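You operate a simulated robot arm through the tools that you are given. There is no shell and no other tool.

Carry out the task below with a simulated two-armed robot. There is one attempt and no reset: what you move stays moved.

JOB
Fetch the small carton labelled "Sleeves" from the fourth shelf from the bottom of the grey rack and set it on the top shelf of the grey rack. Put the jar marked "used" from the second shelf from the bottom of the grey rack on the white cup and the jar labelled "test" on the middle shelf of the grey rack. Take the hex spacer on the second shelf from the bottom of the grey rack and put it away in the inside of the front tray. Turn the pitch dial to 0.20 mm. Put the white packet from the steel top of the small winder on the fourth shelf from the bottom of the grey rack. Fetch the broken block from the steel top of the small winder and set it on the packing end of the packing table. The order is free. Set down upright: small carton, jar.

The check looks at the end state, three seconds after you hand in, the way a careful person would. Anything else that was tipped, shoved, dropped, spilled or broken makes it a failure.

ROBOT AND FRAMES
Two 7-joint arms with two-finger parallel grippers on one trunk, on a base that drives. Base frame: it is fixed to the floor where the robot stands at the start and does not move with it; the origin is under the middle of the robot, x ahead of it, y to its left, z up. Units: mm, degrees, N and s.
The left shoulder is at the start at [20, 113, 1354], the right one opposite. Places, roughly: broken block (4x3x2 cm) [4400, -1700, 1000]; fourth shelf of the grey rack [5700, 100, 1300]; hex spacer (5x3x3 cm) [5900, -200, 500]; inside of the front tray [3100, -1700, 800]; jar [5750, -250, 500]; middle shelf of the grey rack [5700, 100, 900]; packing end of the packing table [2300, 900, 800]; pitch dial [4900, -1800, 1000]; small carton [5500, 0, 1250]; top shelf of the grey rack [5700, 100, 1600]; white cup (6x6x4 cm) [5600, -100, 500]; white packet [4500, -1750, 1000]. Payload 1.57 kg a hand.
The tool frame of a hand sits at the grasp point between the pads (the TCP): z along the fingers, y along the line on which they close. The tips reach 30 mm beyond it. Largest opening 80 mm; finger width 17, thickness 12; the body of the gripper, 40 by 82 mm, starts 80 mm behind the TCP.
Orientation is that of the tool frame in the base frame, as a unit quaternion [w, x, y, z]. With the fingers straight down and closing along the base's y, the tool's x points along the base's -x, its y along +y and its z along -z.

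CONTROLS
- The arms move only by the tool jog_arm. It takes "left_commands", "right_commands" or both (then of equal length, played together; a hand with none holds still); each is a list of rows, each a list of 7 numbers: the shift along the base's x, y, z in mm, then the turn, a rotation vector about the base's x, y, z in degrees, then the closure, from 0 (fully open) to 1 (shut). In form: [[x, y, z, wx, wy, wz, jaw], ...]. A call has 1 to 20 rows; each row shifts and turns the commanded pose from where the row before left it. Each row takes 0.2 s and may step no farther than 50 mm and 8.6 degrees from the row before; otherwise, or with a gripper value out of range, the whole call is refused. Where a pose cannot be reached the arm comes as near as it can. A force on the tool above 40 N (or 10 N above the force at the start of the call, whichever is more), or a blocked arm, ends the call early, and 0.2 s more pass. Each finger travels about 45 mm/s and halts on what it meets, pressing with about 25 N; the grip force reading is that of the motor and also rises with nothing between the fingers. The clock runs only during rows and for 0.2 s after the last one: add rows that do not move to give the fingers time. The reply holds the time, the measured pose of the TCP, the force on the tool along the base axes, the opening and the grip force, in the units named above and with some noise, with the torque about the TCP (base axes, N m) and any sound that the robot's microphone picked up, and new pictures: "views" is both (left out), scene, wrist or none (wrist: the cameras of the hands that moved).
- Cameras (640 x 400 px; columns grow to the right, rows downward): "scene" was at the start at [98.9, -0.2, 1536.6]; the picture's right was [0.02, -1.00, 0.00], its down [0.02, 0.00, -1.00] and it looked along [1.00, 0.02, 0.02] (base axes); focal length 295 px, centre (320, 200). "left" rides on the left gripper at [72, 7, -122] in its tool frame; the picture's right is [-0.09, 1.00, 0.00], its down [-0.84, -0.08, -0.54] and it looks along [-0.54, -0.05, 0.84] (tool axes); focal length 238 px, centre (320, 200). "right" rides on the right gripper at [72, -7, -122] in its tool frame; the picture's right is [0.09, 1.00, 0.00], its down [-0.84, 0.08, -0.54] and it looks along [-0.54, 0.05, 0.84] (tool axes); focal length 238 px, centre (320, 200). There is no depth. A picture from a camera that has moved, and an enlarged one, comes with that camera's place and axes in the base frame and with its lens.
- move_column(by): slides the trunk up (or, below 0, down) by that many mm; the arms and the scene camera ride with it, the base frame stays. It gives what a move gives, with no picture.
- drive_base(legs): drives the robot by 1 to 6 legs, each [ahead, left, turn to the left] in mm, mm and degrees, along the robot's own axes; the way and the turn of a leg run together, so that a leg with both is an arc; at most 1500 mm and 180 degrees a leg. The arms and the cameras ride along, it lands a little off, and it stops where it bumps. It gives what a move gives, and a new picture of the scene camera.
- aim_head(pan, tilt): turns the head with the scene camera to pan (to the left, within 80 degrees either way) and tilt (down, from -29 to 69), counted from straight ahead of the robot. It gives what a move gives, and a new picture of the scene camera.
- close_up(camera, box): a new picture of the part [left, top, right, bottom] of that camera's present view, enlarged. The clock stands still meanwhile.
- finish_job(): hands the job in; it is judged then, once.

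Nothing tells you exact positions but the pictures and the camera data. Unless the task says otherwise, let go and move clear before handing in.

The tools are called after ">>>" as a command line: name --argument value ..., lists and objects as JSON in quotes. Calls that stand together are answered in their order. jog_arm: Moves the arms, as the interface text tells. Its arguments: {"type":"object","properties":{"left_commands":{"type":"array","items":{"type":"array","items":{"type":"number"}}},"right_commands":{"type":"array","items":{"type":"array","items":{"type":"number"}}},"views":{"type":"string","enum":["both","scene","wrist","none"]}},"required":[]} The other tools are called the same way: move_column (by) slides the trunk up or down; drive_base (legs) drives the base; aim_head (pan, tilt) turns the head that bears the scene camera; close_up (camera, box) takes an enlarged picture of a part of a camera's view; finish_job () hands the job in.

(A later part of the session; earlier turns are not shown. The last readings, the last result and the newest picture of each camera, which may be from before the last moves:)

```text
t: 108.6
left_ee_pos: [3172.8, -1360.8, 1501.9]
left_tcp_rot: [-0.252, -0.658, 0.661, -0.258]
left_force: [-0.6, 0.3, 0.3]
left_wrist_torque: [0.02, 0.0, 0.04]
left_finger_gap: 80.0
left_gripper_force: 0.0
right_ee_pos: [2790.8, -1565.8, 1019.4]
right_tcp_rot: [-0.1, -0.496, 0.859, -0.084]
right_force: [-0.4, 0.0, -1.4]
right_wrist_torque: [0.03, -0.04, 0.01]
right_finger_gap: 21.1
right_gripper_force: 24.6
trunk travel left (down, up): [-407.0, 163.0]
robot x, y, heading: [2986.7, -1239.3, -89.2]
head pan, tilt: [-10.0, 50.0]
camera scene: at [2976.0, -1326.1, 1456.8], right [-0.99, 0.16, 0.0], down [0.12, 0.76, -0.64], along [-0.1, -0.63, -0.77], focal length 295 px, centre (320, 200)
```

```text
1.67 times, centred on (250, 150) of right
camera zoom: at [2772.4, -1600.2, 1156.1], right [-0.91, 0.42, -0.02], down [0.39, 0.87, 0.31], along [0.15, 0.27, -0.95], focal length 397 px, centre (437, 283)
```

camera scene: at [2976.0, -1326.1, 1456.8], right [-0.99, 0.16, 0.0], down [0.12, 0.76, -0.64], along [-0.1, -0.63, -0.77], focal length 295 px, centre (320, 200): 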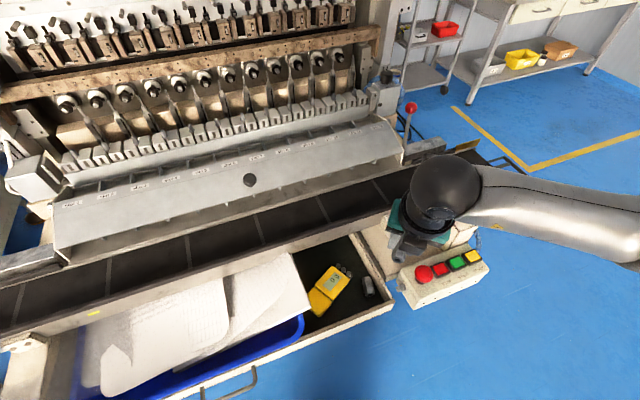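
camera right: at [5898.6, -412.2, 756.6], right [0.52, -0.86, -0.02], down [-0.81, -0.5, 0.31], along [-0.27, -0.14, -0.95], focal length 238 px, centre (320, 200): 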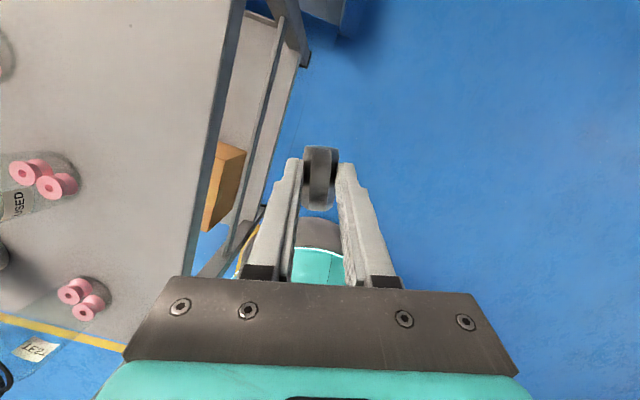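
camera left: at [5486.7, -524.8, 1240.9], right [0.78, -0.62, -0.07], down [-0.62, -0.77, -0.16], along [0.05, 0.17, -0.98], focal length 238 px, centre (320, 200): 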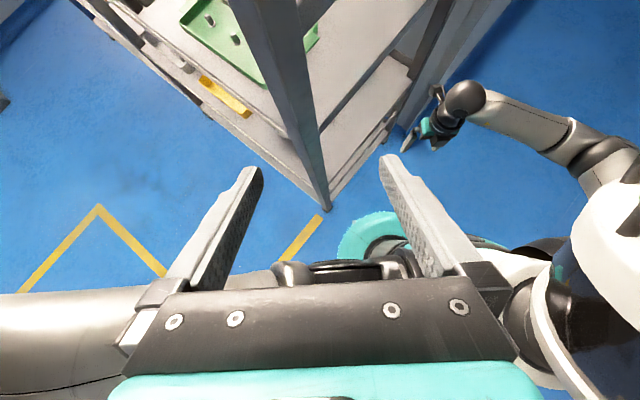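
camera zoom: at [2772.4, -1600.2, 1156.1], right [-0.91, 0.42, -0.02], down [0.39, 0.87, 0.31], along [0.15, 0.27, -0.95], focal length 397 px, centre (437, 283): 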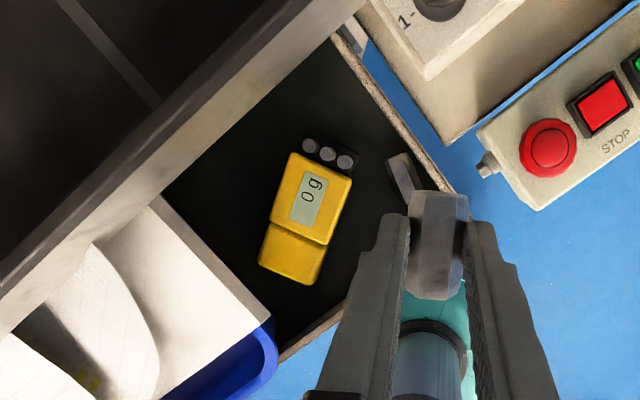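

The tray's dark floor already holds another hex spacer, which confirms this is the place. I'll lower my spacer towards the free spot between the meter, that spacer and the front wall, around (2866, -1573).

>>> jog_arm --right_commands '[[26, 0, -10, 0, 0, 0, 1], [26, 0, -15, 0, 0, 0, 1], [26, -2, -30, 0, 0, 0, 1], [0, -2, -40, 0, 0, 0, 1], [0, 0, -40, 0, 0, 0, 1], [0, 0, 0, 0, 0, 0, 1]]' --views "both"

>>> close_up --camera "scene" --box '[270, 210, 430, 350]'

```text
t: 110.0
left_ee_pos: [3173.2, -1360.8, 1501.8]
left_tcp_rot: [-0.252, -0.658, 0.661, -0.258]
left_force: [0.2, -0.2, 0.8]
left_wrist_torque: [0.05, -0.02, -0.01]
left_finger_gap: 79.8
left_gripper_force: 0.0
right_ee_pos: [2870.3, -1567.3, 884.5]
right_tcp_rot: [-0.101, -0.496, 0.858, -0.085]
right_force: [-0.4, 0.1, -1.2]
right_wrist_torque: [-0.01, 0.02, -0.02]
right_finger_gap: 21.4
right_gripper_force: 25.0
trunk travel left (down, up): [-407.0, 163.0]
robot x, y, heading: [2988.4, -1236.4, -89.4]
head pan, tilt: [-10.0, 50.0]
camera scene: at [2975.8, -1325.4, 1456.9], right [-0.99, 0.16, 0.0], down [0.12, 0.76, -0.64], along [-0.1, -0.63, -0.77], focal length 295 px, centre (320, 200)
camera right: at [2850.5, -1601.4, 1020.3], right [-0.91, 0.41, -0.02], down [0.39, 0.87, 0.31], along [0.15, 0.27, -0.95], focal length 238 px, centre (320, 200)
```

scene: 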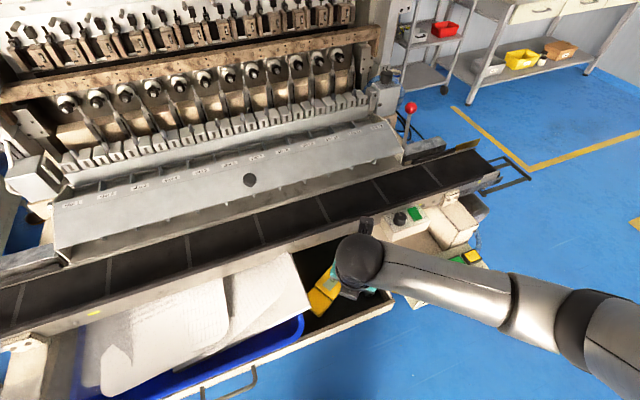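
right: 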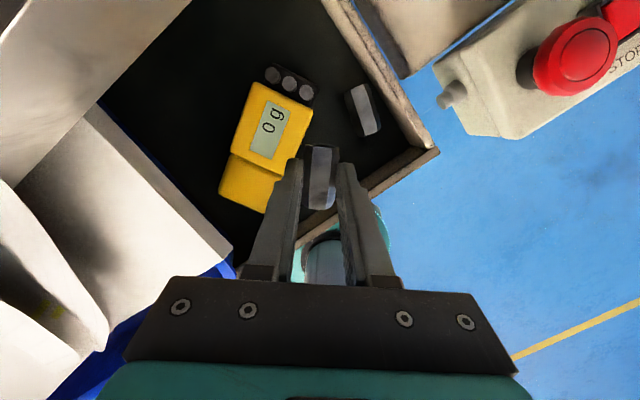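

```text
2.86 times, centred on (350, 280) of scene
camera zoom: at [2975.8, -1325.4, 1456.9], right [-0.99, 0.16, 0.0], down [0.12, 0.76, -0.64], along [-0.1, -0.63, -0.77], focal length 842 px, centre (234, -29)
```

zoom: 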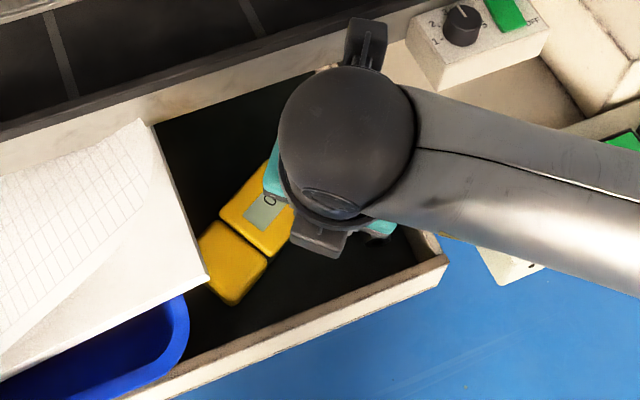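

The held spacer would land slightly close to the yellow meter, so I shift it about 15 mm towards the right wall and lower it in small steps.

>>> jog_arm --right_commands '[[-11, 12, 0, 0, 0, 0, 1], [0, 0, -30, 0, 0, 0, 1], [0, 0, -25, 0, 0, 0, 1], [0, 0, -10, 0, 0, 0, 1], [0, 0, 0, 0, 0, 0, 1]]' --views "wrist"

```text
t: 111.2
left_ee_pos: [3173.3, -1360.7, 1500.6]
left_tcp_rot: [-0.252, -0.658, 0.661, -0.258]
left_force: [-0.2, -0.1, -0.1]
left_wrist_torque: [0.02, -0.02, 0.01]
left_finger_gap: 80.3
left_gripper_force: 0.0
right_ee_pos: [2858.6, -1556.2, 818.8]
right_tcp_rot: [-0.101, -0.496, 0.859, -0.084]
right_force: [0.2, 0.1, -1.3]
right_wrist_torque: [0.01, 0.0, 0.03]
right_finger_gap: 21.5
right_gripper_force: 24.6
trunk travel left (down, up): [-407.0, 163.0]
robot x, y, heading: [2991.3, -1239.1, -89.5]
head pan, tilt: [-10.0, 50.0]
camera right: at [2839.0, -1590.6, 955.9], right [-0.91, 0.42, -0.02], down [0.39, 0.87, 0.31], along [0.15, 0.27, -0.95], focal length 238 px, centre (320, 200)
```

right: 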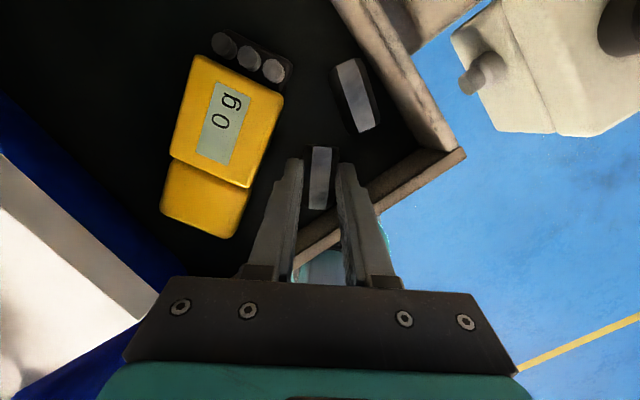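

>>> jog_arm --right_commands '[[0, 0, -6, 0, 0, 0, 1], [0, 0, -5, 0, 0, 0, 1], [0, 0, 0, 0, 0, 0, 1]]' --views "none"

>>> jog_arm --right_commands '[[0, 0, -3, 0, 0, 0, 1], [0, 0, 0, 0, 0, 0, 1]]' --views "wrist"

```text
t: 112.0
left_ee_pos: [3172.8, -1359.8, 1502.0]
left_tcp_rot: [-0.253, -0.658, 0.66, -0.259]
left_force: [-0.4, -0.7, -0.1]
left_wrist_torque: [0.03, -0.01, 0.0]
left_finger_gap: 80.0
left_gripper_force: 0.0
right_ee_pos: [2857.7, -1556.6, 810.6]
right_tcp_rot: [-0.101, -0.494, 0.859, -0.084]
right_force: [-1.4, 2.4, 15.7]
right_wrist_torque: [0.21, 0.18, -0.03]
right_finger_gap: 21.3
right_gripper_force: 25.3
trunk travel left (down, up): [-407.0, 163.0]
robot x, y, heading: [2991.2, -1238.6, -89.4]
head pan, tilt: [-10.0, 50.0]
```

```text
t: 112.6
left_ee_pos: [3173.2, -1359.0, 1501.8]
left_tcp_rot: [-0.252, -0.658, 0.661, -0.259]
left_force: [0.2, -0.3, -0.4]
left_wrist_torque: [0.0, -0.02, 0.0]
left_finger_gap: 79.9
left_gripper_force: 0.0
right_ee_pos: [2857.9, -1557.6, 806.2]
right_tcp_rot: [-0.101, -0.496, 0.858, -0.086]
right_force: [-2.3, 0.7, 22.0]
right_wrist_torque: [-0.02, 0.36, 0.01]
right_finger_gap: 21.4
right_gripper_force: 24.5
trunk travel left (down, up): [-407.0, 163.0]
robot x, y, heading: [2986.0, -1236.7, -89.2]
head pan, tilt: [-10.0, 50.0]
camera right: at [2838.9, -1591.6, 943.7], right [-0.91, 0.42, -0.02], down [0.39, 0.87, 0.3], along [0.15, 0.27, -0.95], focal length 238 px, centre (320, 200)
```

right: 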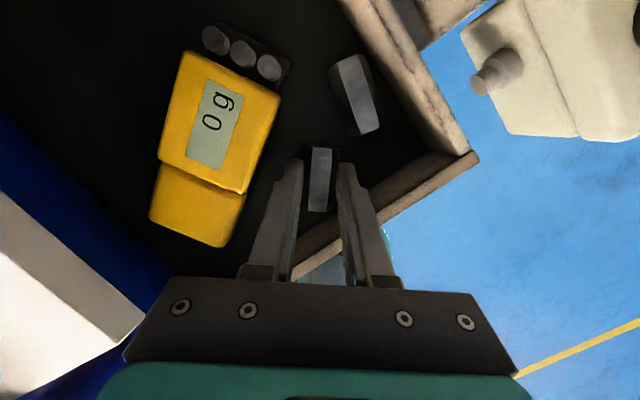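

The spacer rests on the tray floor (contact felt). I relieve the pressure, open the fingers only slightly and lift away.

>>> jog_arm --right_commands '[[0, 0, 2, 0, 0, 0, 1], [0, 0, 0, 0, 0, 0, 0.62], [0, 0, 0, 0, 0, 0, 0.58], [0, 0, 0, 0, 0, 0, 0.58], [0, 0, 20, 0, 0, 0, 0.58], [0, 0, 30, 0, 0, 0, 0.58], [0, 0, 40, 0, 0, 0, 0.58], [0, 0, 0, 0, 0, 0, 0.58]]' --views "wrist"

```text
t: 114.4
left_ee_pos: [3172.8, -1360.6, 1502.3]
left_tcp_rot: [-0.252, -0.658, 0.661, -0.257]
left_force: [-0.2, 0.1, 0.7]
left_wrist_torque: [0.0, 0.0, 0.0]
left_finger_gap: 79.9
left_gripper_force: 0.0
right_ee_pos: [2858.8, -1556.2, 896.4]
right_tcp_rot: [-0.099, -0.496, 0.858, -0.084]
right_force: [-0.8, -0.5, 0.3]
right_wrist_torque: [0.02, 0.02, 0.03]
right_finger_gap: 33.6
right_gripper_force: 0.1
trunk travel left (down, up): [-407.0, 163.0]
robot x, y, heading: [2988.4, -1236.5, -89.4]
head pan, tilt: [-10.0, 50.0]
camera right: at [2840.5, -1591.4, 1034.0], right [-0.91, 0.41, -0.02], down [0.39, 0.87, 0.31], along [0.15, 0.27, -0.95], focal length 238 px, centre (320, 200)
```

right: 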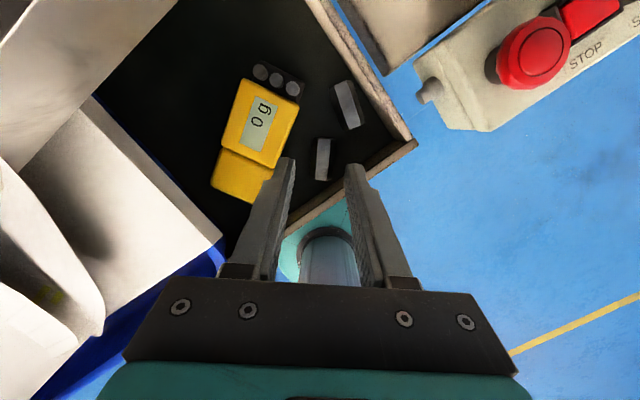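

The spacer sits in the tray beside the other one, with nothing else touched. I raise the hand and drive back to the small winder for the dial.

>>> jog_arm --right_commands '[[0, 0, 45, 0, 0, 0, 0.3], [0, 0, 45, 0, 0, 0, 0], [-10, 10, 45, 0, 0, 0, 0], [-20, 10, 20, 0, 0, 0, 0]]' --views "none"

>>> drive_base --legs '[[-400, 0, 0], [0, 1500, 0], [0, 440, 0]]'

```text
t: 115.4
left_ee_pos: [3173.4, -1359.7, 1501.6]
left_tcp_rot: [-0.252, -0.658, 0.661, -0.258]
left_force: [-0.1, 0.1, -0.7]
left_wrist_torque: [0.0, -0.01, -0.02]
left_finger_gap: 80.2
left_gripper_force: 0.2
right_ee_pos: [2827.3, -1537.8, 1053.0]
right_tcp_rot: [-0.099, -0.496, 0.858, -0.084]
right_force: [0.2, 0.5, 0.0]
right_wrist_torque: [0.02, -0.03, -0.03]
right_finger_gap: 79.9
right_gripper_force: 0.1
trunk travel left (down, up): [-407.0, 163.0]
robot x, y, heading: [2989.5, -1241.1, -89.0]
head pan, tilt: [-10.0, 50.0]
```

```text
t: 127.2
left_ee_pos: [5108.9, -964.9, 1501.4]
left_tcp_rot: [-0.254, -0.653, 0.666, -0.256]
left_force: [-0.3, 0.3, -0.3]
left_wrist_torque: [0.0, 0.03, -0.02]
left_finger_gap: 79.9
left_gripper_force: 0.0
right_ee_pos: [4760.3, -1141.4, 1052.9]
right_tcp_rot: [-0.101, -0.49, 0.862, -0.084]
right_force: [0.4, -0.6, 1.0]
right_wrist_torque: [0.02, 0.04, -0.03]
right_finger_gap: 79.9
right_gripper_force: 0.1
trunk travel left (down, up): [-407.0, 163.0]
robot x, y, heading: [4926.8, -838.5, -90.1]
head pan, tilt: [-10.0, 50.0]
camera scene: at [4912.2, -928.4, 1456.9], right [-0.98, 0.17, 0.0], down [0.13, 0.75, -0.64], along [-0.11, -0.63, -0.77], focal length 295 px, centre (320, 200)
```

scene: 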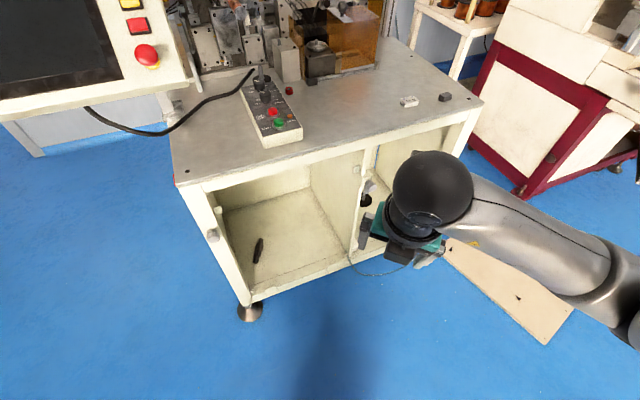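

I'm in front of the small winder; its front edge is turned about 12.5°. I raise the right hand, align with the table and move closer for the control box.

>>> jog_arm --right_commands '[[0, 0, 45, 0, 0, 0, 0], [0, 0, 45, 0, 0, 0, 0]]' --views "none"

>>> drive_base --legs '[[0, 0, 12.6], [400, -67, 0]]'

>>> close_up --camera "right" --box '[0, 0, 640, 400]'

```text
t: 127.8
left_ee_pos: [5108.6, -965.6, 1502.0]
left_tcp_rot: [-0.254, -0.653, 0.666, -0.256]
left_force: [-0.3, -0.2, -0.2]
left_wrist_torque: [-0.03, 0.0, -0.01]
left_finger_gap: 79.9
left_gripper_force: 0.0
right_ee_pos: [4757.4, -1139.3, 1143.7]
right_tcp_rot: [-0.1, -0.491, 0.862, -0.082]
right_force: [0.5, -0.4, 0.4]
right_wrist_torque: [-0.04, -0.01, 0.01]
right_finger_gap: 80.0
right_gripper_force: 0.1
trunk travel left (down, up): [-407.0, 163.0]
robot x, y, heading: [4927.7, -840.2, -90.1]
head pan, tilt: [-10.0, 50.0]
```

```text
t: 131.2
left_ee_pos: [5150.9, -1337.8, 1501.8]
left_tcp_rot: [0.226, 0.72, -0.593, 0.281]
left_force: [-0.4, 0.0, 0.8]
left_wrist_torque: [-0.01, -0.03, -0.02]
left_finger_gap: 80.1
left_gripper_force: 0.1
right_ee_pos: [4844.0, -1581.4, 1141.2]
right_tcp_rot: [-0.091, -0.578, 0.805, -0.094]
right_force: [-0.6, 0.0, 0.4]
right_wrist_torque: [-0.03, 0.02, -0.01]
right_finger_gap: 79.8
right_gripper_force: 0.1
trunk travel left (down, up): [-407.0, 163.0]
robot x, y, heading: [4946.8, -1256.5, -77.9]
head pan, tilt: [-10.0, 50.0]
camera scene: at [4951.1, -1341.4, 1456.8], right [-1.0, -0.04, 0.0], down [-0.03, 0.77, -0.64], along [0.02, -0.64, -0.77], focal length 295 px, centre (320, 200)
```

scene: 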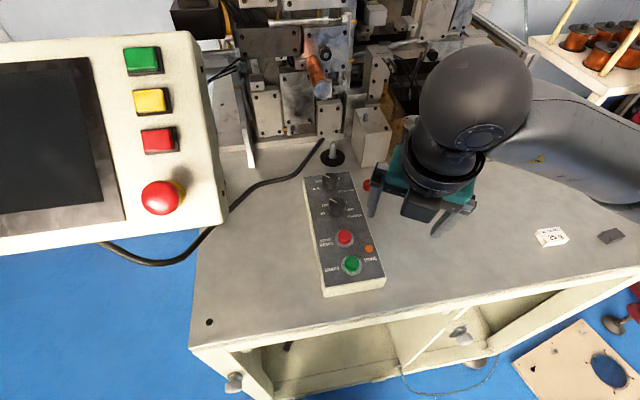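

```text
1.00 times, centred on (320, 200) of right (not enlarged: the box is as wide or as high as the picture)
camera zoom: at [4832.9, -1618.7, 1278.1], right [-0.97, 0.23, -0.02], down [0.21, 0.93, 0.31], along [0.09, 0.29, -0.95], focal length 238 px, centre (320, 200)
```

zoom: 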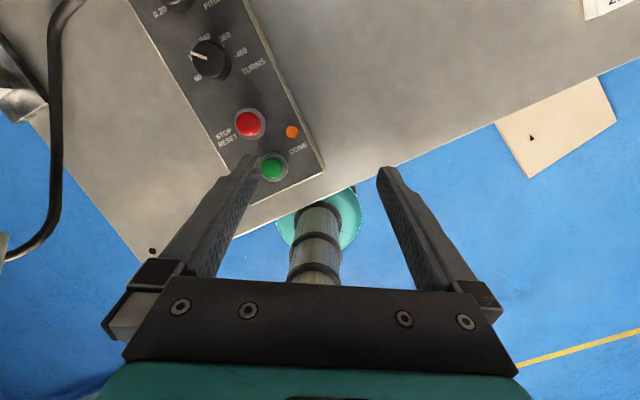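

>>> close_up --camera "scene" --box '[295, 160, 395, 225]'

>>> close_up --camera "right" --box '[120, 0, 320, 125]'

```text
6.15 times, centred on (345, 192) of scene
camera zoom: at [4951.1, -1341.4, 1456.8], right [-1.0, -0.04, 0.0], down [-0.03, 0.77, -0.64], along [0.02, -0.64, -0.77], focal length 1813 px, centre (166, 246)
```

zoom: 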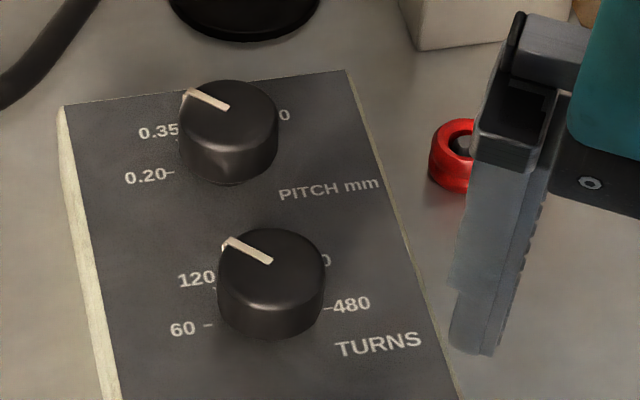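

```text
3.20 times, centred on (220, 62) of right
camera zoom: at [4832.9, -1618.7, 1278.1], right [-0.97, 0.23, -0.02], down [0.21, 0.93, 0.31], along [0.09, 0.29, -0.95], focal length 763 px, centre (640, 640)
```

zoom: 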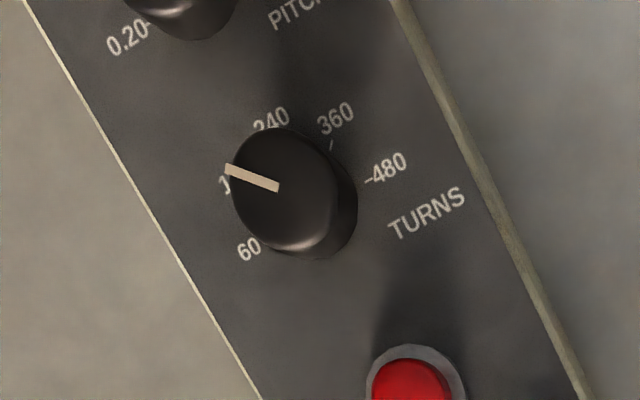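

The pitch dial is the rear knob on the control box; its pointer is past 0.35 and must be turned to the 0.20 mark at the lower left. I bring the right wrist camera over it for a straight view.

>>> jog_arm --right_commands '[[22, -32, 0, 0, 0, 0, 0], [22, -32, 0, 0, 0, 0, 0], [22, -32, 0, 0, 0, 0, 0], [22, -32, 0, 0, 0, 0, 0], [0, 0, 0, 0, 0, 0, 0]]' --views "both"

>>> close_up --camera "right" --box '[240, 100, 400, 200]'

```text
t: 132.4
left_ee_pos: [5150.2, -1336.1, 1501.9]
left_tcp_rot: [0.227, 0.719, -0.593, 0.282]
left_force: [-0.5, -0.5, -0.6]
left_wrist_torque: [-0.02, -0.02, 0.0]
left_finger_gap: 79.8
left_gripper_force: 0.0
right_ee_pos: [4932.4, -1708.4, 1141.5]
right_tcp_rot: [-0.091, -0.579, 0.805, -0.094]
right_force: [-0.2, 0.5, 0.4]
right_wrist_torque: [-0.02, -0.01, -0.04]
right_finger_gap: 80.0
right_gripper_force: 0.0
trunk travel left (down, up): [-407.0, 163.0]
robot x, y, heading: [4944.5, -1257.1, -78.0]
head pan, tilt: [-10.0, 50.0]
camera scene: at [4950.6, -1340.5, 1456.9], right [-1.0, -0.04, 0.0], down [-0.03, 0.77, -0.64], along [0.02, -0.64, -0.77], focal length 295 px, centre (320, 200)
camera right: at [4920.7, -1745.2, 1278.1], right [-0.97, 0.23, -0.02], down [0.21, 0.93, 0.31], along [0.09, 0.29, -0.95], focal length 238 px, centre (320, 200)
```

scene: 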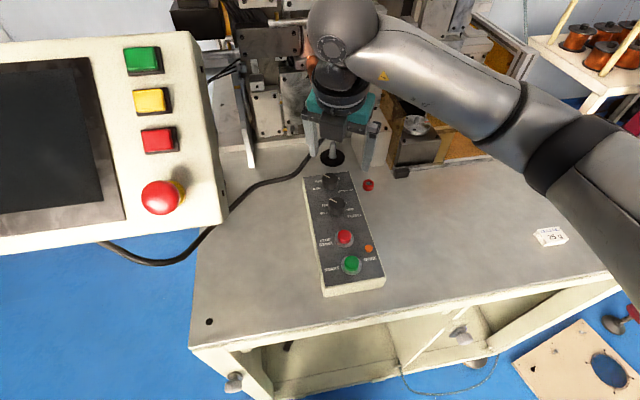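
right: 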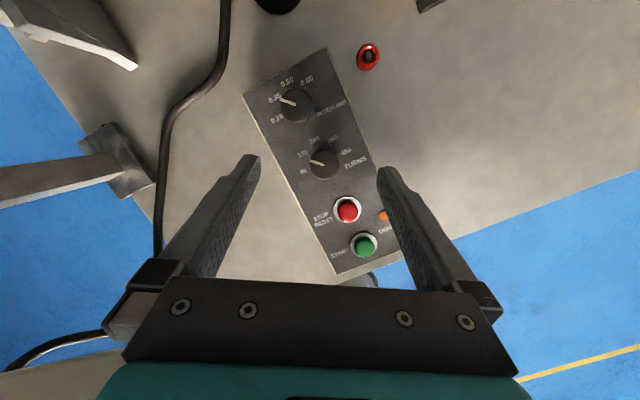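

```text
4.00 times, centred on (320, 150) of right
camera zoom: at [4920.7, -1745.2, 1278.1], right [-0.97, 0.23, -0.02], down [0.21, 0.93, 0.31], along [0.09, 0.29, -0.95], focal length 953 px, centre (320, 400)
```

zoom: 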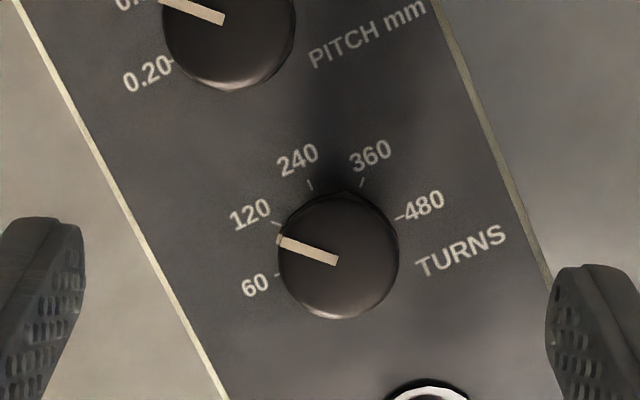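

>>> close_up --camera "right" --box '[240, 55, 370, 140]'

```text
4.71 times, centred on (305, 98) of right
camera zoom: at [4920.7, -1745.2, 1278.1], right [-0.97, 0.23, -0.02], down [0.21, 0.93, 0.31], along [0.09, 0.29, -0.95], focal length 1122 px, centre (391, 682)
```

zoom: 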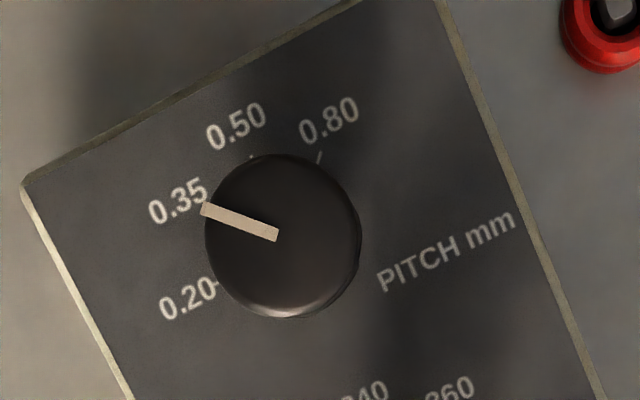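

The pointer stands at 0.35; the 0.20 mark is 45° counter-clockwise (seen from above). I make the right hand exactly vertical and move it above the knob at about (4945, -1771).

>>> jog_arm --right_commands '[[0, -10, -5, 7.4, -1.1, 0, 0.1], [4, -20, -10, 7.4, -1.1, 0, 0.2], [5, -20, -15, 0, 0, 0, 0.3], [4, -13, -20, 0, 0, 0, 0.3], [0, 0, 0, 0, 0, 0, 0.3]]' --views "both"

```text
t: 133.6
left_ee_pos: [5150.5, -1335.8, 1503.5]
left_tcp_rot: [0.226, 0.719, -0.593, 0.282]
left_force: [-0.1, 0.0, 0.7]
left_wrist_torque: [0.0, -0.01, -0.01]
left_finger_gap: 79.8
left_gripper_force: 0.0
right_ee_pos: [4946.2, -1772.7, 1092.4]
right_tcp_rot: [-0.001, -0.584, 0.812, -0.001]
right_force: [0.2, -0.7, -0.4]
right_wrist_torque: [0.01, 0.02, 0.02]
right_finger_gap: 55.9
right_gripper_force: 0.1
trunk travel left (down, up): [-407.0, 163.0]
robot x, y, heading: [4948.1, -1250.5, -77.9]
head pan, tilt: [-10.0, 50.0]
camera scene: at [4950.9, -1340.6, 1456.9], right [-1.0, -0.04, 0.0], down [-0.03, 0.77, -0.64], along [0.02, -0.64, -0.77], focal length 295 px, centre (320, 200)
camera right: at [4930.1, -1843.3, 1213.7], right [-0.97, 0.23, 0.0], down [0.19, 0.82, 0.54], along [0.12, 0.53, -0.84], focal length 238 px, centre (320, 200)
```

scene: 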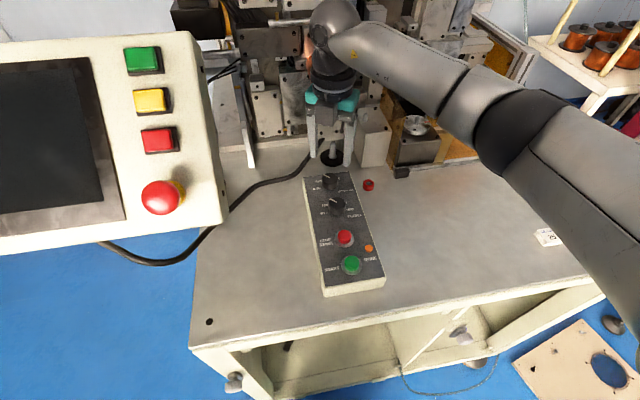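
right: 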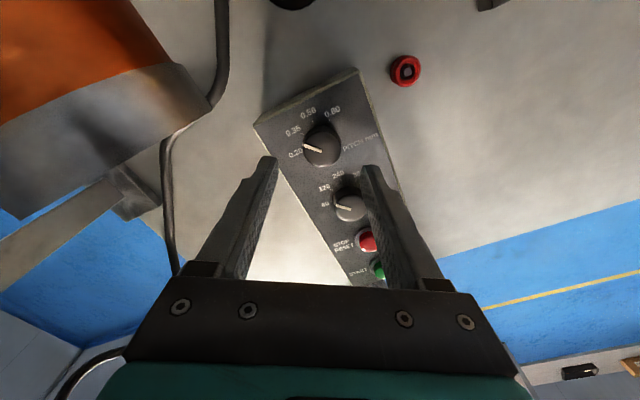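

The knob is right below, but a copper guide of the machine is very close to the wrist camera on the far side. I'll back the hand off, roll it 180° so the camera faces me, and return.

>>> jog_arm --right_commands '[[-5, 20, 24, 0, 0, 0, 0.3], [-5, 25, 24, 0, 0, 0, 0.3], [-17, 36, 0, 0, 0, 0, 0.3], [-17, 36, 0, 0, 0, 0, 0.3], [-17, 36, 0, 0, 0, 0, 0.3], [-15, 30, 0, 0, 0, 0, 0.3], [0, 0, 0, 0, 0, 8.5, 0.3], [0, 0, 0, 0, 0, 8.5, 0.3], [0, 0, 0, 0, 0, 8.5, 0.3], [0, 0, 0, 0, 0, 8.5, 0.3], [0, 0, 0, 0, 0, 8.5, 0.3], [0, 0, 0, 0, 0, 8.5, 0.3], [0, 0, 0, 0, 0, 8.5, 0.3], [0, 0, 0, 0, 0, 8.5, 0.3], [0, 0, 0, 0, 0, 8.5, 0.3], [0, 0, 0, 0, 0, 8.5, 0.3]]' --views "scene"

```text
t: 137.0
left_ee_pos: [5151.5, -1336.8, 1501.7]
left_tcp_rot: [0.226, 0.72, -0.592, 0.282]
left_force: [-0.1, 0.2, 0.4]
left_wrist_torque: [0.0, -0.01, 0.02]
left_finger_gap: 80.1
left_gripper_force: 0.1
right_ee_pos: [4869.4, -1588.7, 1139.5]
right_tcp_rot: [0.0, 0.979, -0.203, 0.0]
right_force: [-0.2, 0.0, -0.9]
right_wrist_torque: [0.02, -0.01, 0.01]
right_finger_gap: 56.1
right_gripper_force: 0.0
trunk travel left (down, up): [-407.0, 163.0]
robot x, y, heading: [4945.5, -1252.8, -78.0]
head pan, tilt: [-10.0, 50.0]
camera scene: at [4951.1, -1340.8, 1456.9], right [-1.0, -0.04, 0.0], down [-0.03, 0.77, -0.64], along [0.02, -0.64, -0.77], focal length 295 px, centre (320, 200)
```

scene: 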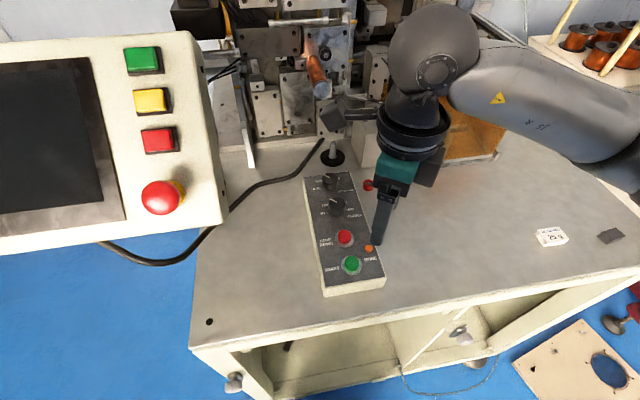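

>>> jog_arm --right_commands '[[0, 0, 0, 0, 0, 8.5, 0.3], [0, 0, 0, 0, 0, 8.5, 0.3], [0, 0, 0, 0, 0, 8.5, 0.3], [0, 0, 0, 0, 0, 8.5, 0.3], [0, 0, 0, 0, 0, 8.5, 0.3], [0, 0, 0, 0, 0, 8.5, 0.3], [0, 0, 0, 0, 0, 8.5, 0.3], [0, 0, 0, 0, 0, 8.5, 0.3], [0, 0, 0, 0, 0, 8.5, 0.3], [0, 0, 0, 0, 0, 8.5, 0.3], [0, 0, 0, 0, 0, 8.5, 0.3], [0, 0, 0, 0, 0, 4.9, 0.3], [0, 0, 0, 0, 0, 0, 0.3]]' --views "both"

```text
t: 139.8
left_ee_pos: [5151.5, -1336.6, 1503.2]
left_tcp_rot: [0.226, 0.72, -0.593, 0.282]
left_force: [-0.3, -0.6, -0.1]
left_wrist_torque: [0.0, 0.0, 0.01]
left_finger_gap: 80.0
left_gripper_force: 0.0
right_ee_pos: [4870.0, -1588.9, 1139.3]
right_tcp_rot: [0.0, 0.794, 0.608, 0.0]
right_force: [-0.2, -0.3, 0.6]
right_wrist_torque: [0.03, -0.02, 0.02]
right_finger_gap: 56.3
right_gripper_force: 0.2
trunk travel left (down, up): [-407.0, 163.0]
robot x, y, heading: [4950.5, -1253.9, -77.8]
head pan, tilt: [-10.0, 50.0]
camera scene: at [4951.1, -1340.8, 1456.9], right [-1.0, -0.04, 0.0], down [-0.03, 0.77, -0.64], along [0.02, -0.64, -0.77], focal length 295 px, centre (320, 200)
camera right: at [4881.8, -1519.0, 1261.9], right [0.99, -0.17, 0.0], down [-0.14, -0.83, 0.54], along [-0.09, -0.53, -0.84], focal length 238 px, centre (320, 200)
```

scene: 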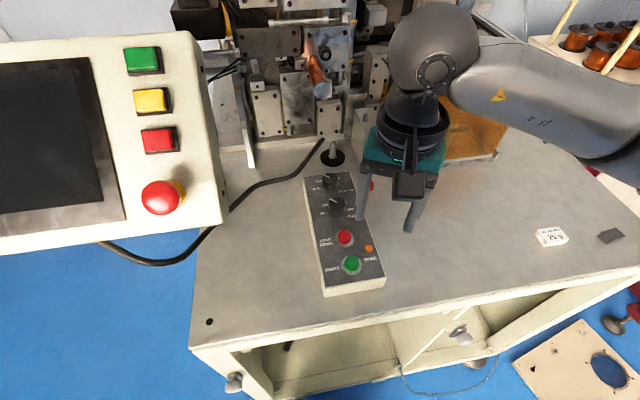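
right: 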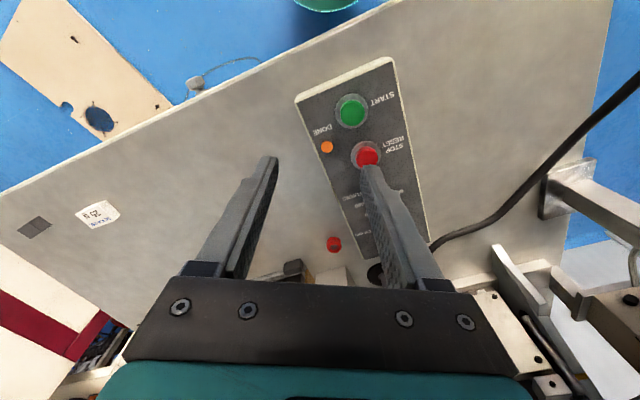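

>>> jog_arm --right_commands '[[15, -36, 0, 0, 0, 0, 0.3], [15, -36, 0, 0, 0, 0, 0.3], [15, -36, -10, 0, 0, 0, 0.3], [15, -36, -20, 0, 0, 0, 0.3], [15, -38, -25, 0, 0, 0, 0.3], [0, 0, 0, 0, 0, 0, 0.3]]' --views "both"

>>> close_up --camera "right" --box '[240, 130, 400, 230]'

```text
t: 141.2
left_ee_pos: [5151.9, -1336.1, 1502.2]
left_tcp_rot: [0.226, 0.72, -0.592, 0.283]
left_force: [0.0, -1.0, 0.4]
left_wrist_torque: [-0.03, 0.01, 0.04]
left_finger_gap: 80.0
left_gripper_force: 0.0
right_ee_pos: [4942.2, -1772.0, 1085.6]
right_tcp_rot: [0.0, 0.794, 0.608, 0.0]
right_force: [0.2, -0.5, -1.1]
right_wrist_torque: [0.02, -0.01, -0.02]
right_finger_gap: 56.0
right_gripper_force: 0.1
trunk travel left (down, up): [-407.0, 163.0]
robot x, y, heading: [4946.6, -1249.0, -77.9]
head pan, tilt: [-10.0, 50.0]
camera scene: at [4950.4, -1340.3, 1456.9], right [-1.0, -0.04, 0.0], down [-0.03, 0.77, -0.64], along [0.02, -0.64, -0.77], focal length 295 px, centre (320, 200)
camera right: at [4954.7, -1701.1, 1208.0], right [0.99, -0.17, 0.0], down [-0.14, -0.83, 0.54], along [-0.09, -0.53, -0.84], focal length 238 px, centre (320, 200)
```

scene: 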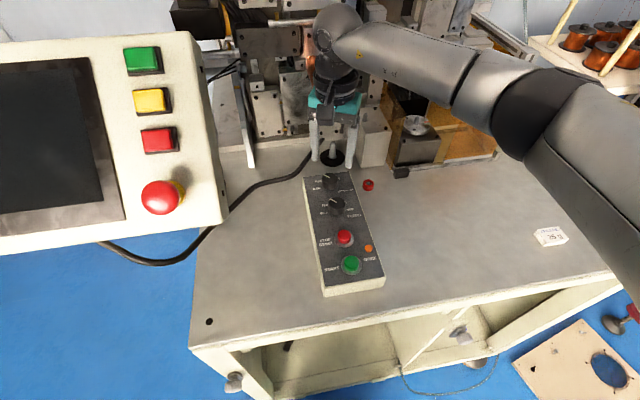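
right: 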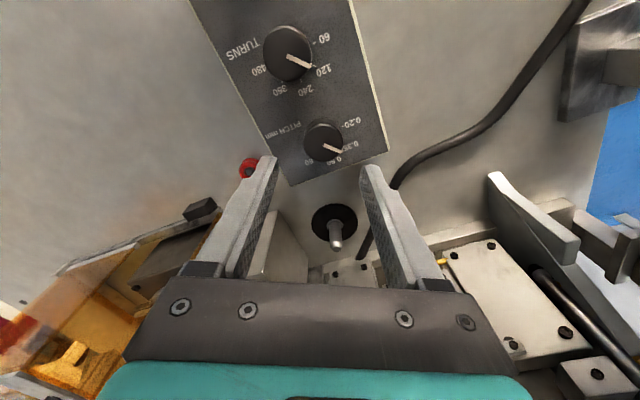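

```text
4.00 times, centred on (320, 180) of right
camera zoom: at [4954.7, -1701.1, 1208.0], right [0.99, -0.17, 0.0], down [-0.14, -0.83, 0.54], along [-0.09, -0.53, -0.84], focal length 953 px, centre (320, 280)
```

zoom: 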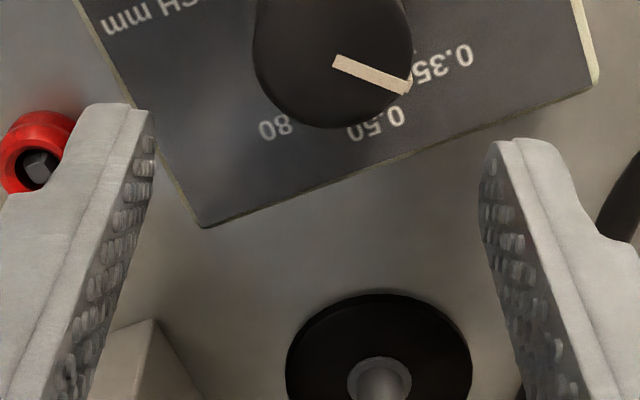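

The knob is nearly centred under the hand. I correct by a few mm and descend so the fingers straddle it.

>>> jog_arm --right_commands '[[3.5, 1.7, 0, 0, 0, 0, 0.3], [0, 0, -20, 0, 0, 0, 0.3], [0, 0, -20, 0, 0, 0, 0.3], [0, 0, -18, 0, 0, 0, 0.3], [0, 0, 0, 0, 0, 0, 0.3]]' --views "both"

>>> close_up --camera "right" --box '[240, 130, 400, 230]'

```text
t: 142.4
left_ee_pos: [5152.6, -1336.4, 1501.8]
left_tcp_rot: [0.225, 0.72, -0.593, 0.282]
left_force: [0.3, -0.5, -0.2]
left_wrist_torque: [-0.02, -0.01, 0.02]
left_finger_gap: 80.3
left_gripper_force: 0.0
right_ee_pos: [4948.7, -1769.8, 1026.2]
right_tcp_rot: [0.0, 0.794, 0.607, 0.001]
right_force: [0.7, 0.6, 0.1]
right_wrist_torque: [0.0, 0.01, 0.01]
right_finger_gap: 55.9
right_gripper_force: 0.2
trunk travel left (down, up): [-407.0, 163.0]
robot x, y, heading: [4947.9, -1252.1, -78.2]
head pan, tilt: [-10.0, 50.0]
camera scene: at [4951.0, -1340.7, 1456.9], right [-1.0, -0.04, 0.0], down [-0.03, 0.77, -0.64], along [0.02, -0.64, -0.77], focal length 295 px, centre (320, 200)
camera right: at [4960.5, -1699.7, 1148.9], right [0.98, -0.17, 0.0], down [-0.14, -0.83, 0.54], along [-0.09, -0.53, -0.84], focal length 238 px, centre (320, 200)
```

scene: 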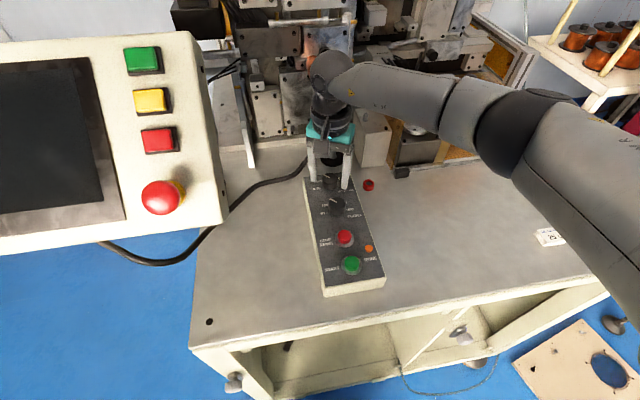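
right: 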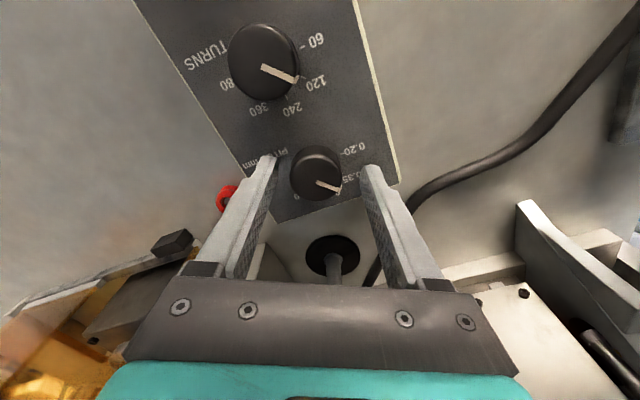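

```text
4.00 times, centred on (320, 180) of right
camera zoom: at [4960.5, -1699.7, 1148.9], right [0.98, -0.17, 0.0], down [-0.14, -0.83, 0.54], along [-0.09, -0.53, -0.84], focal length 953 px, centre (320, 280)
```

zoom: 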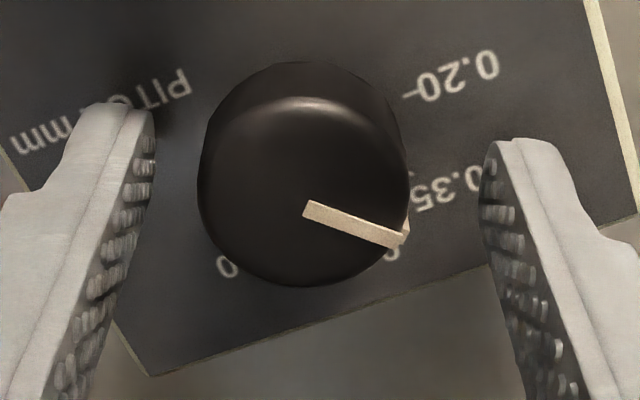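

>>> jog_arm --right_commands '[[-2.6, -0.5, 0, 0, 0, 0, 0.3], [0, 0, 0, 0, 0, 0, 0.6], [0, 0, 0, 0, 0, 0, 1], [0, 0, 0, 0, 0, 0, 1], [0, 0, 0, 0, 0, 0, 1], [0, 0, 0, 0, 0, 0, 1]]' --views "wrist"

```text
t: 143.8
left_ee_pos: [5150.6, -1335.8, 1501.7]
left_tcp_rot: [0.226, 0.72, -0.592, 0.282]
left_force: [-0.3, 1.1, 0.1]
left_wrist_torque: [0.01, 0.02, 0.0]
left_finger_gap: 79.9
left_gripper_force: 0.0
right_ee_pos: [4945.3, -1770.1, 1027.5]
right_tcp_rot: [0.0, 0.795, 0.607, 0.0]
right_force: [-3.6, 0.9, 0.8]
right_wrist_torque: [0.16, 0.07, 0.0]
right_finger_gap: 33.6
right_gripper_force: 41.8
trunk travel left (down, up): [-407.0, 163.0]
robot x, y, heading: [4945.6, -1250.8, -77.8]
head pan, tilt: [-10.0, 50.0]
camera right: at [4957.7, -1699.8, 1149.4], right [0.98, -0.17, 0.0], down [-0.14, -0.83, 0.54], along [-0.09, -0.53, -0.84], focal length 238 px, centre (320, 200)
```

right: 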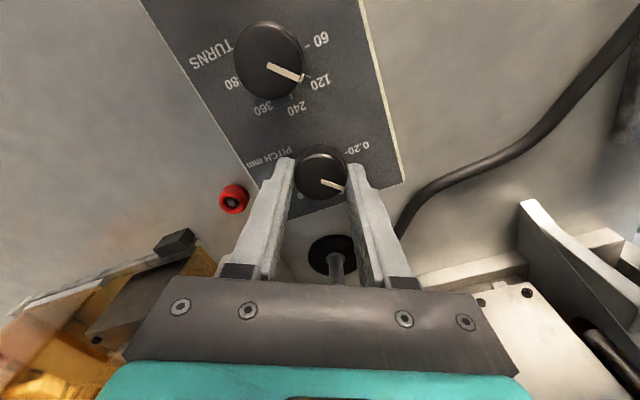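

The knob is gripped. I turn it 45° counter-clockwise (seen from above).

>>> jog_arm --right_commands '[[0, 0, 0, 0, 0, 7.5, 1], [0, 0, 0, 0, 0, 7.5, 1], [0, 0, 0, 0, 0, 7.5, 1], [0, 0, 0, 0, 0, 7.5, 1], [0, 0, 0, 0, 0, 7.5, 1], [0, 0, 0, 0, 0, 7.5, 1], [0, 0, 0, 0, 0, 0, 1]]' --views "wrist"

>>> close_up --camera "right" --box '[240, 110, 400, 210]'

```text
t: 145.4
left_ee_pos: [5152.2, -1336.1, 1502.6]
left_tcp_rot: [0.226, 0.72, -0.593, 0.281]
left_force: [-0.2, 0.2, -0.5]
left_wrist_torque: [0.0, -0.02, 0.03]
left_finger_gap: 79.9
left_gripper_force: 0.1
right_ee_pos: [4946.8, -1770.0, 1026.9]
right_tcp_rot: [0.002, 0.5, 0.866, 0.0]
right_force: [4.1, -2.8, 6.8]
right_wrist_torque: [-0.13, -0.21, -0.26]
right_finger_gap: 33.5
right_gripper_force: 41.4
trunk travel left (down, up): [-407.0, 163.0]
robot x, y, heading: [4947.1, -1253.3, -78.3]
head pan, tilt: [-10.0, 50.0]
camera right: at [4904.8, -1711.5, 1149.1], right [0.82, 0.58, 0.0], down [0.48, -0.69, 0.54], along [0.31, -0.44, -0.84], focal length 238 px, centre (320, 200)
```

right: 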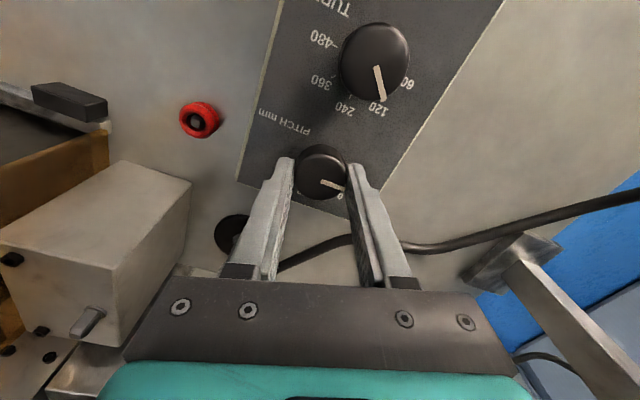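

```text
4.00 times, centred on (320, 160) of right
camera zoom: at [4904.8, -1711.5, 1149.1], right [0.82, 0.58, 0.0], down [0.48, -0.69, 0.54], along [0.31, -0.44, -0.84], focal length 953 px, centre (320, 360)
```

zoom: 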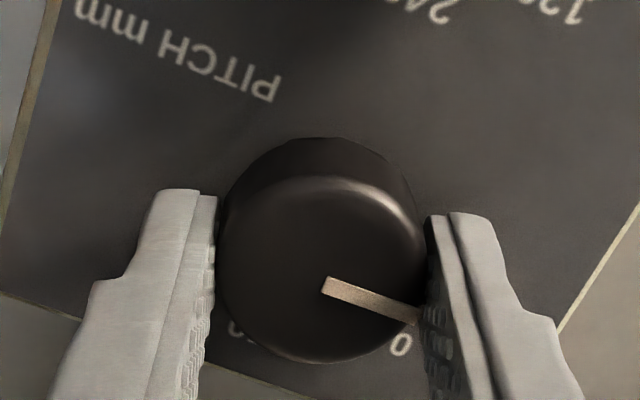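

The pointer now lies at about 12°, close to where I measured the 0.20 mark (13°). I open, lift and look at the dial to check.

>>> jog_arm --right_commands '[[0, 0, 0, 0, 0, 0, 0.6], [0, 0, 0, 0, 0, 0, 0.3], [0, 0, 0, 0, 0, 0, 0.3], [0, 0, 25, 0, 0, 0, 0.3], [0, 0, 35, 0, 0, 0, 0.3], [0, 20, 0, 0, 0, 0, 0.3], [0, 30, 0, 0, 0, 0, 0.3]]' --views "wrist"

>>> close_up --camera "right" --box '[220, 120, 420, 245]'

>>> close_up --camera "scene" --box '[295, 160, 395, 225]'

```text
t: 147.0
left_ee_pos: [5151.6, -1337.2, 1502.5]
left_tcp_rot: [0.226, 0.72, -0.592, 0.283]
left_force: [0.1, 0.1, 0.0]
left_wrist_torque: [-0.01, -0.01, 0.05]
left_finger_gap: 79.7
left_gripper_force: 0.2
right_ee_pos: [4945.9, -1720.2, 1089.7]
right_tcp_rot: [-0.001, 0.501, 0.865, 0.0]
right_force: [-0.5, -0.7, 0.5]
right_wrist_torque: [-0.01, 0.0, 0.0]
right_finger_gap: 56.1
right_gripper_force: 0.0
trunk travel left (down, up): [-407.0, 163.0]
robot x, y, heading: [4946.4, -1256.8, -77.9]
head pan, tilt: [-10.0, 50.0]
camera right: at [4904.5, -1661.7, 1211.3], right [0.82, 0.57, 0.0], down [0.48, -0.69, 0.54], along [0.31, -0.44, -0.84], focal length 238 px, centre (320, 200)
```

right: 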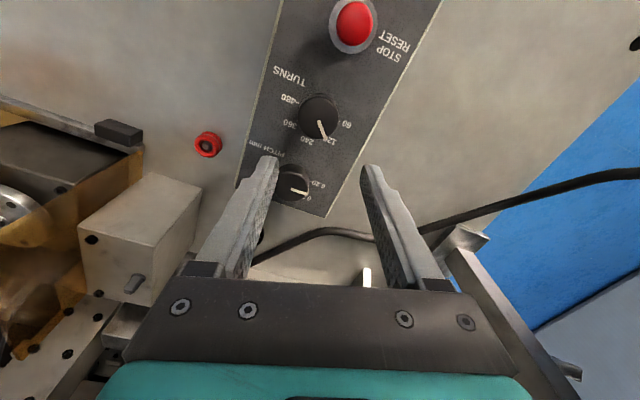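

```text
3.20 times, centred on (320, 182) of right
camera zoom: at [4904.5, -1661.7, 1211.3], right [0.82, 0.57, 0.0], down [0.48, -0.69, 0.54], along [0.31, -0.44, -0.84], focal length 763 px, centre (320, 256)
```

zoom: 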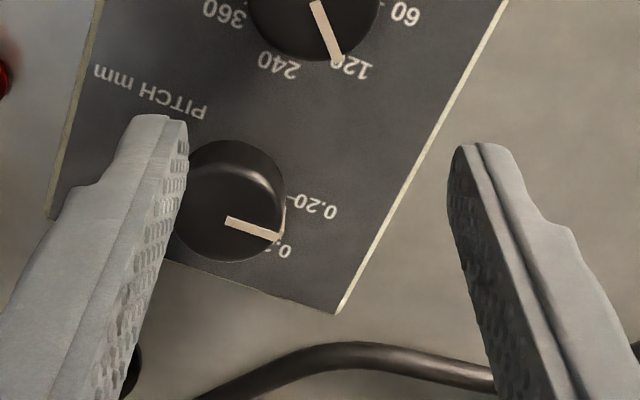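

```text
6.15 times, centred on (345, 192) of scene
camera zoom: at [4951.0, -1340.3, 1456.9], right [-1.0, -0.04, 0.0], down [-0.03, 0.77, -0.64], along [0.02, -0.64, -0.77], focal length 1813 px, centre (166, 246)
```

zoom: 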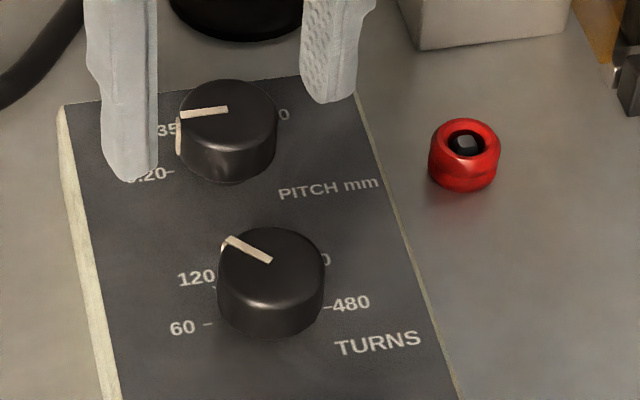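

Checked from two cameras: the pointer is parallel to the 0.20 tick, so the pitch dial is set. I retract the hand and shift along the table towards the packet and block.

>>> jog_arm --right_commands '[[-5, 25, 25, 0, 0, -8.5, 0.3], [-15, 35, 25, 0, 0, -8.5, 0], [-15, 35, 0, 0, 0, -8.5, 0], [-15, 30, 0, 0, 0, 0, 0]]' --views "none"

>>> drive_base --legs '[[0, -400, 0]]'

>>> close_up --camera "right" --box '[0, 0, 640, 400]'

```text
t: 148.0
left_ee_pos: [5150.9, -1336.3, 1502.3]
left_tcp_rot: [0.226, 0.72, -0.593, 0.282]
left_force: [-0.6, 0.2, -0.1]
left_wrist_torque: [-0.01, -0.01, -0.04]
left_finger_gap: 79.7
left_gripper_force: 0.0
right_ee_pos: [4894.4, -1596.1, 1137.4]
right_tcp_rot: [-0.001, 0.68, 0.733, 0.0]
right_force: [-0.2, 0.3, 0.3]
right_wrist_torque: [-0.04, -0.03, -0.01]
right_finger_gap: 80.0
right_gripper_force: 0.0
trunk travel left (down, up): [-407.0, 163.0]
robot x, y, heading: [4949.9, -1254.5, -78.0]
head pan, tilt: [-10.0, 50.0]
```

```text
t: 150.5
left_ee_pos: [4756.4, -1421.4, 1502.1]
left_tcp_rot: [0.226, 0.718, -0.594, 0.282]
left_force: [0.1, 0.2, 0.6]
left_wrist_torque: [-0.01, 0.0, 0.03]
left_finger_gap: 80.0
left_gripper_force: 0.0
right_ee_pos: [4499.8, -1679.4, 1136.9]
right_tcp_rot: [-0.001, 0.682, 0.732, 0.0]
right_force: [0.5, 0.6, -0.7]
right_wrist_torque: [0.03, -0.02, -0.02]
right_finger_gap: 80.1
right_gripper_force: 0.0
trunk travel left (down, up): [-407.0, 163.0]
robot x, y, heading: [4551.7, -1332.4, -78.0]
head pan, tilt: [-10.0, 50.0]
camera scene: at [4556.5, -1424.4, 1456.9], right [-1.0, -0.03, 0.0], down [-0.02, 0.77, -0.64], along [0.02, -0.64, -0.77], focal length 295 px, centre (320, 200)
```

scene: 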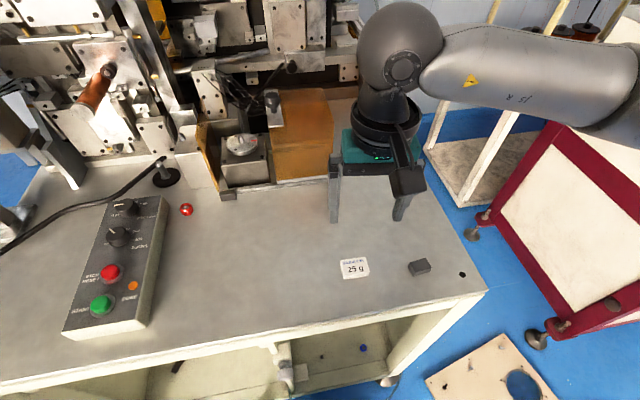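

```text
1.00 times, centred on (320, 200) of right (not enlarged: the box is as wide or as high as the picture)
camera zoom: at [4487.8, -1609.1, 1260.1], right [0.99, 0.16, 0.0], down [0.14, -0.83, 0.54], along [0.09, -0.53, -0.84], focal length 238 px, centre (320, 200)
```

zoom: 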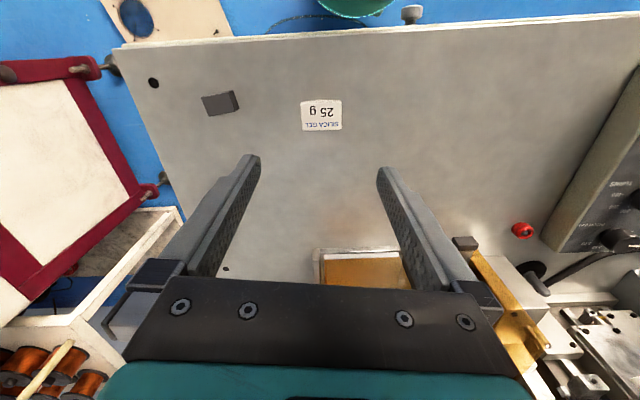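

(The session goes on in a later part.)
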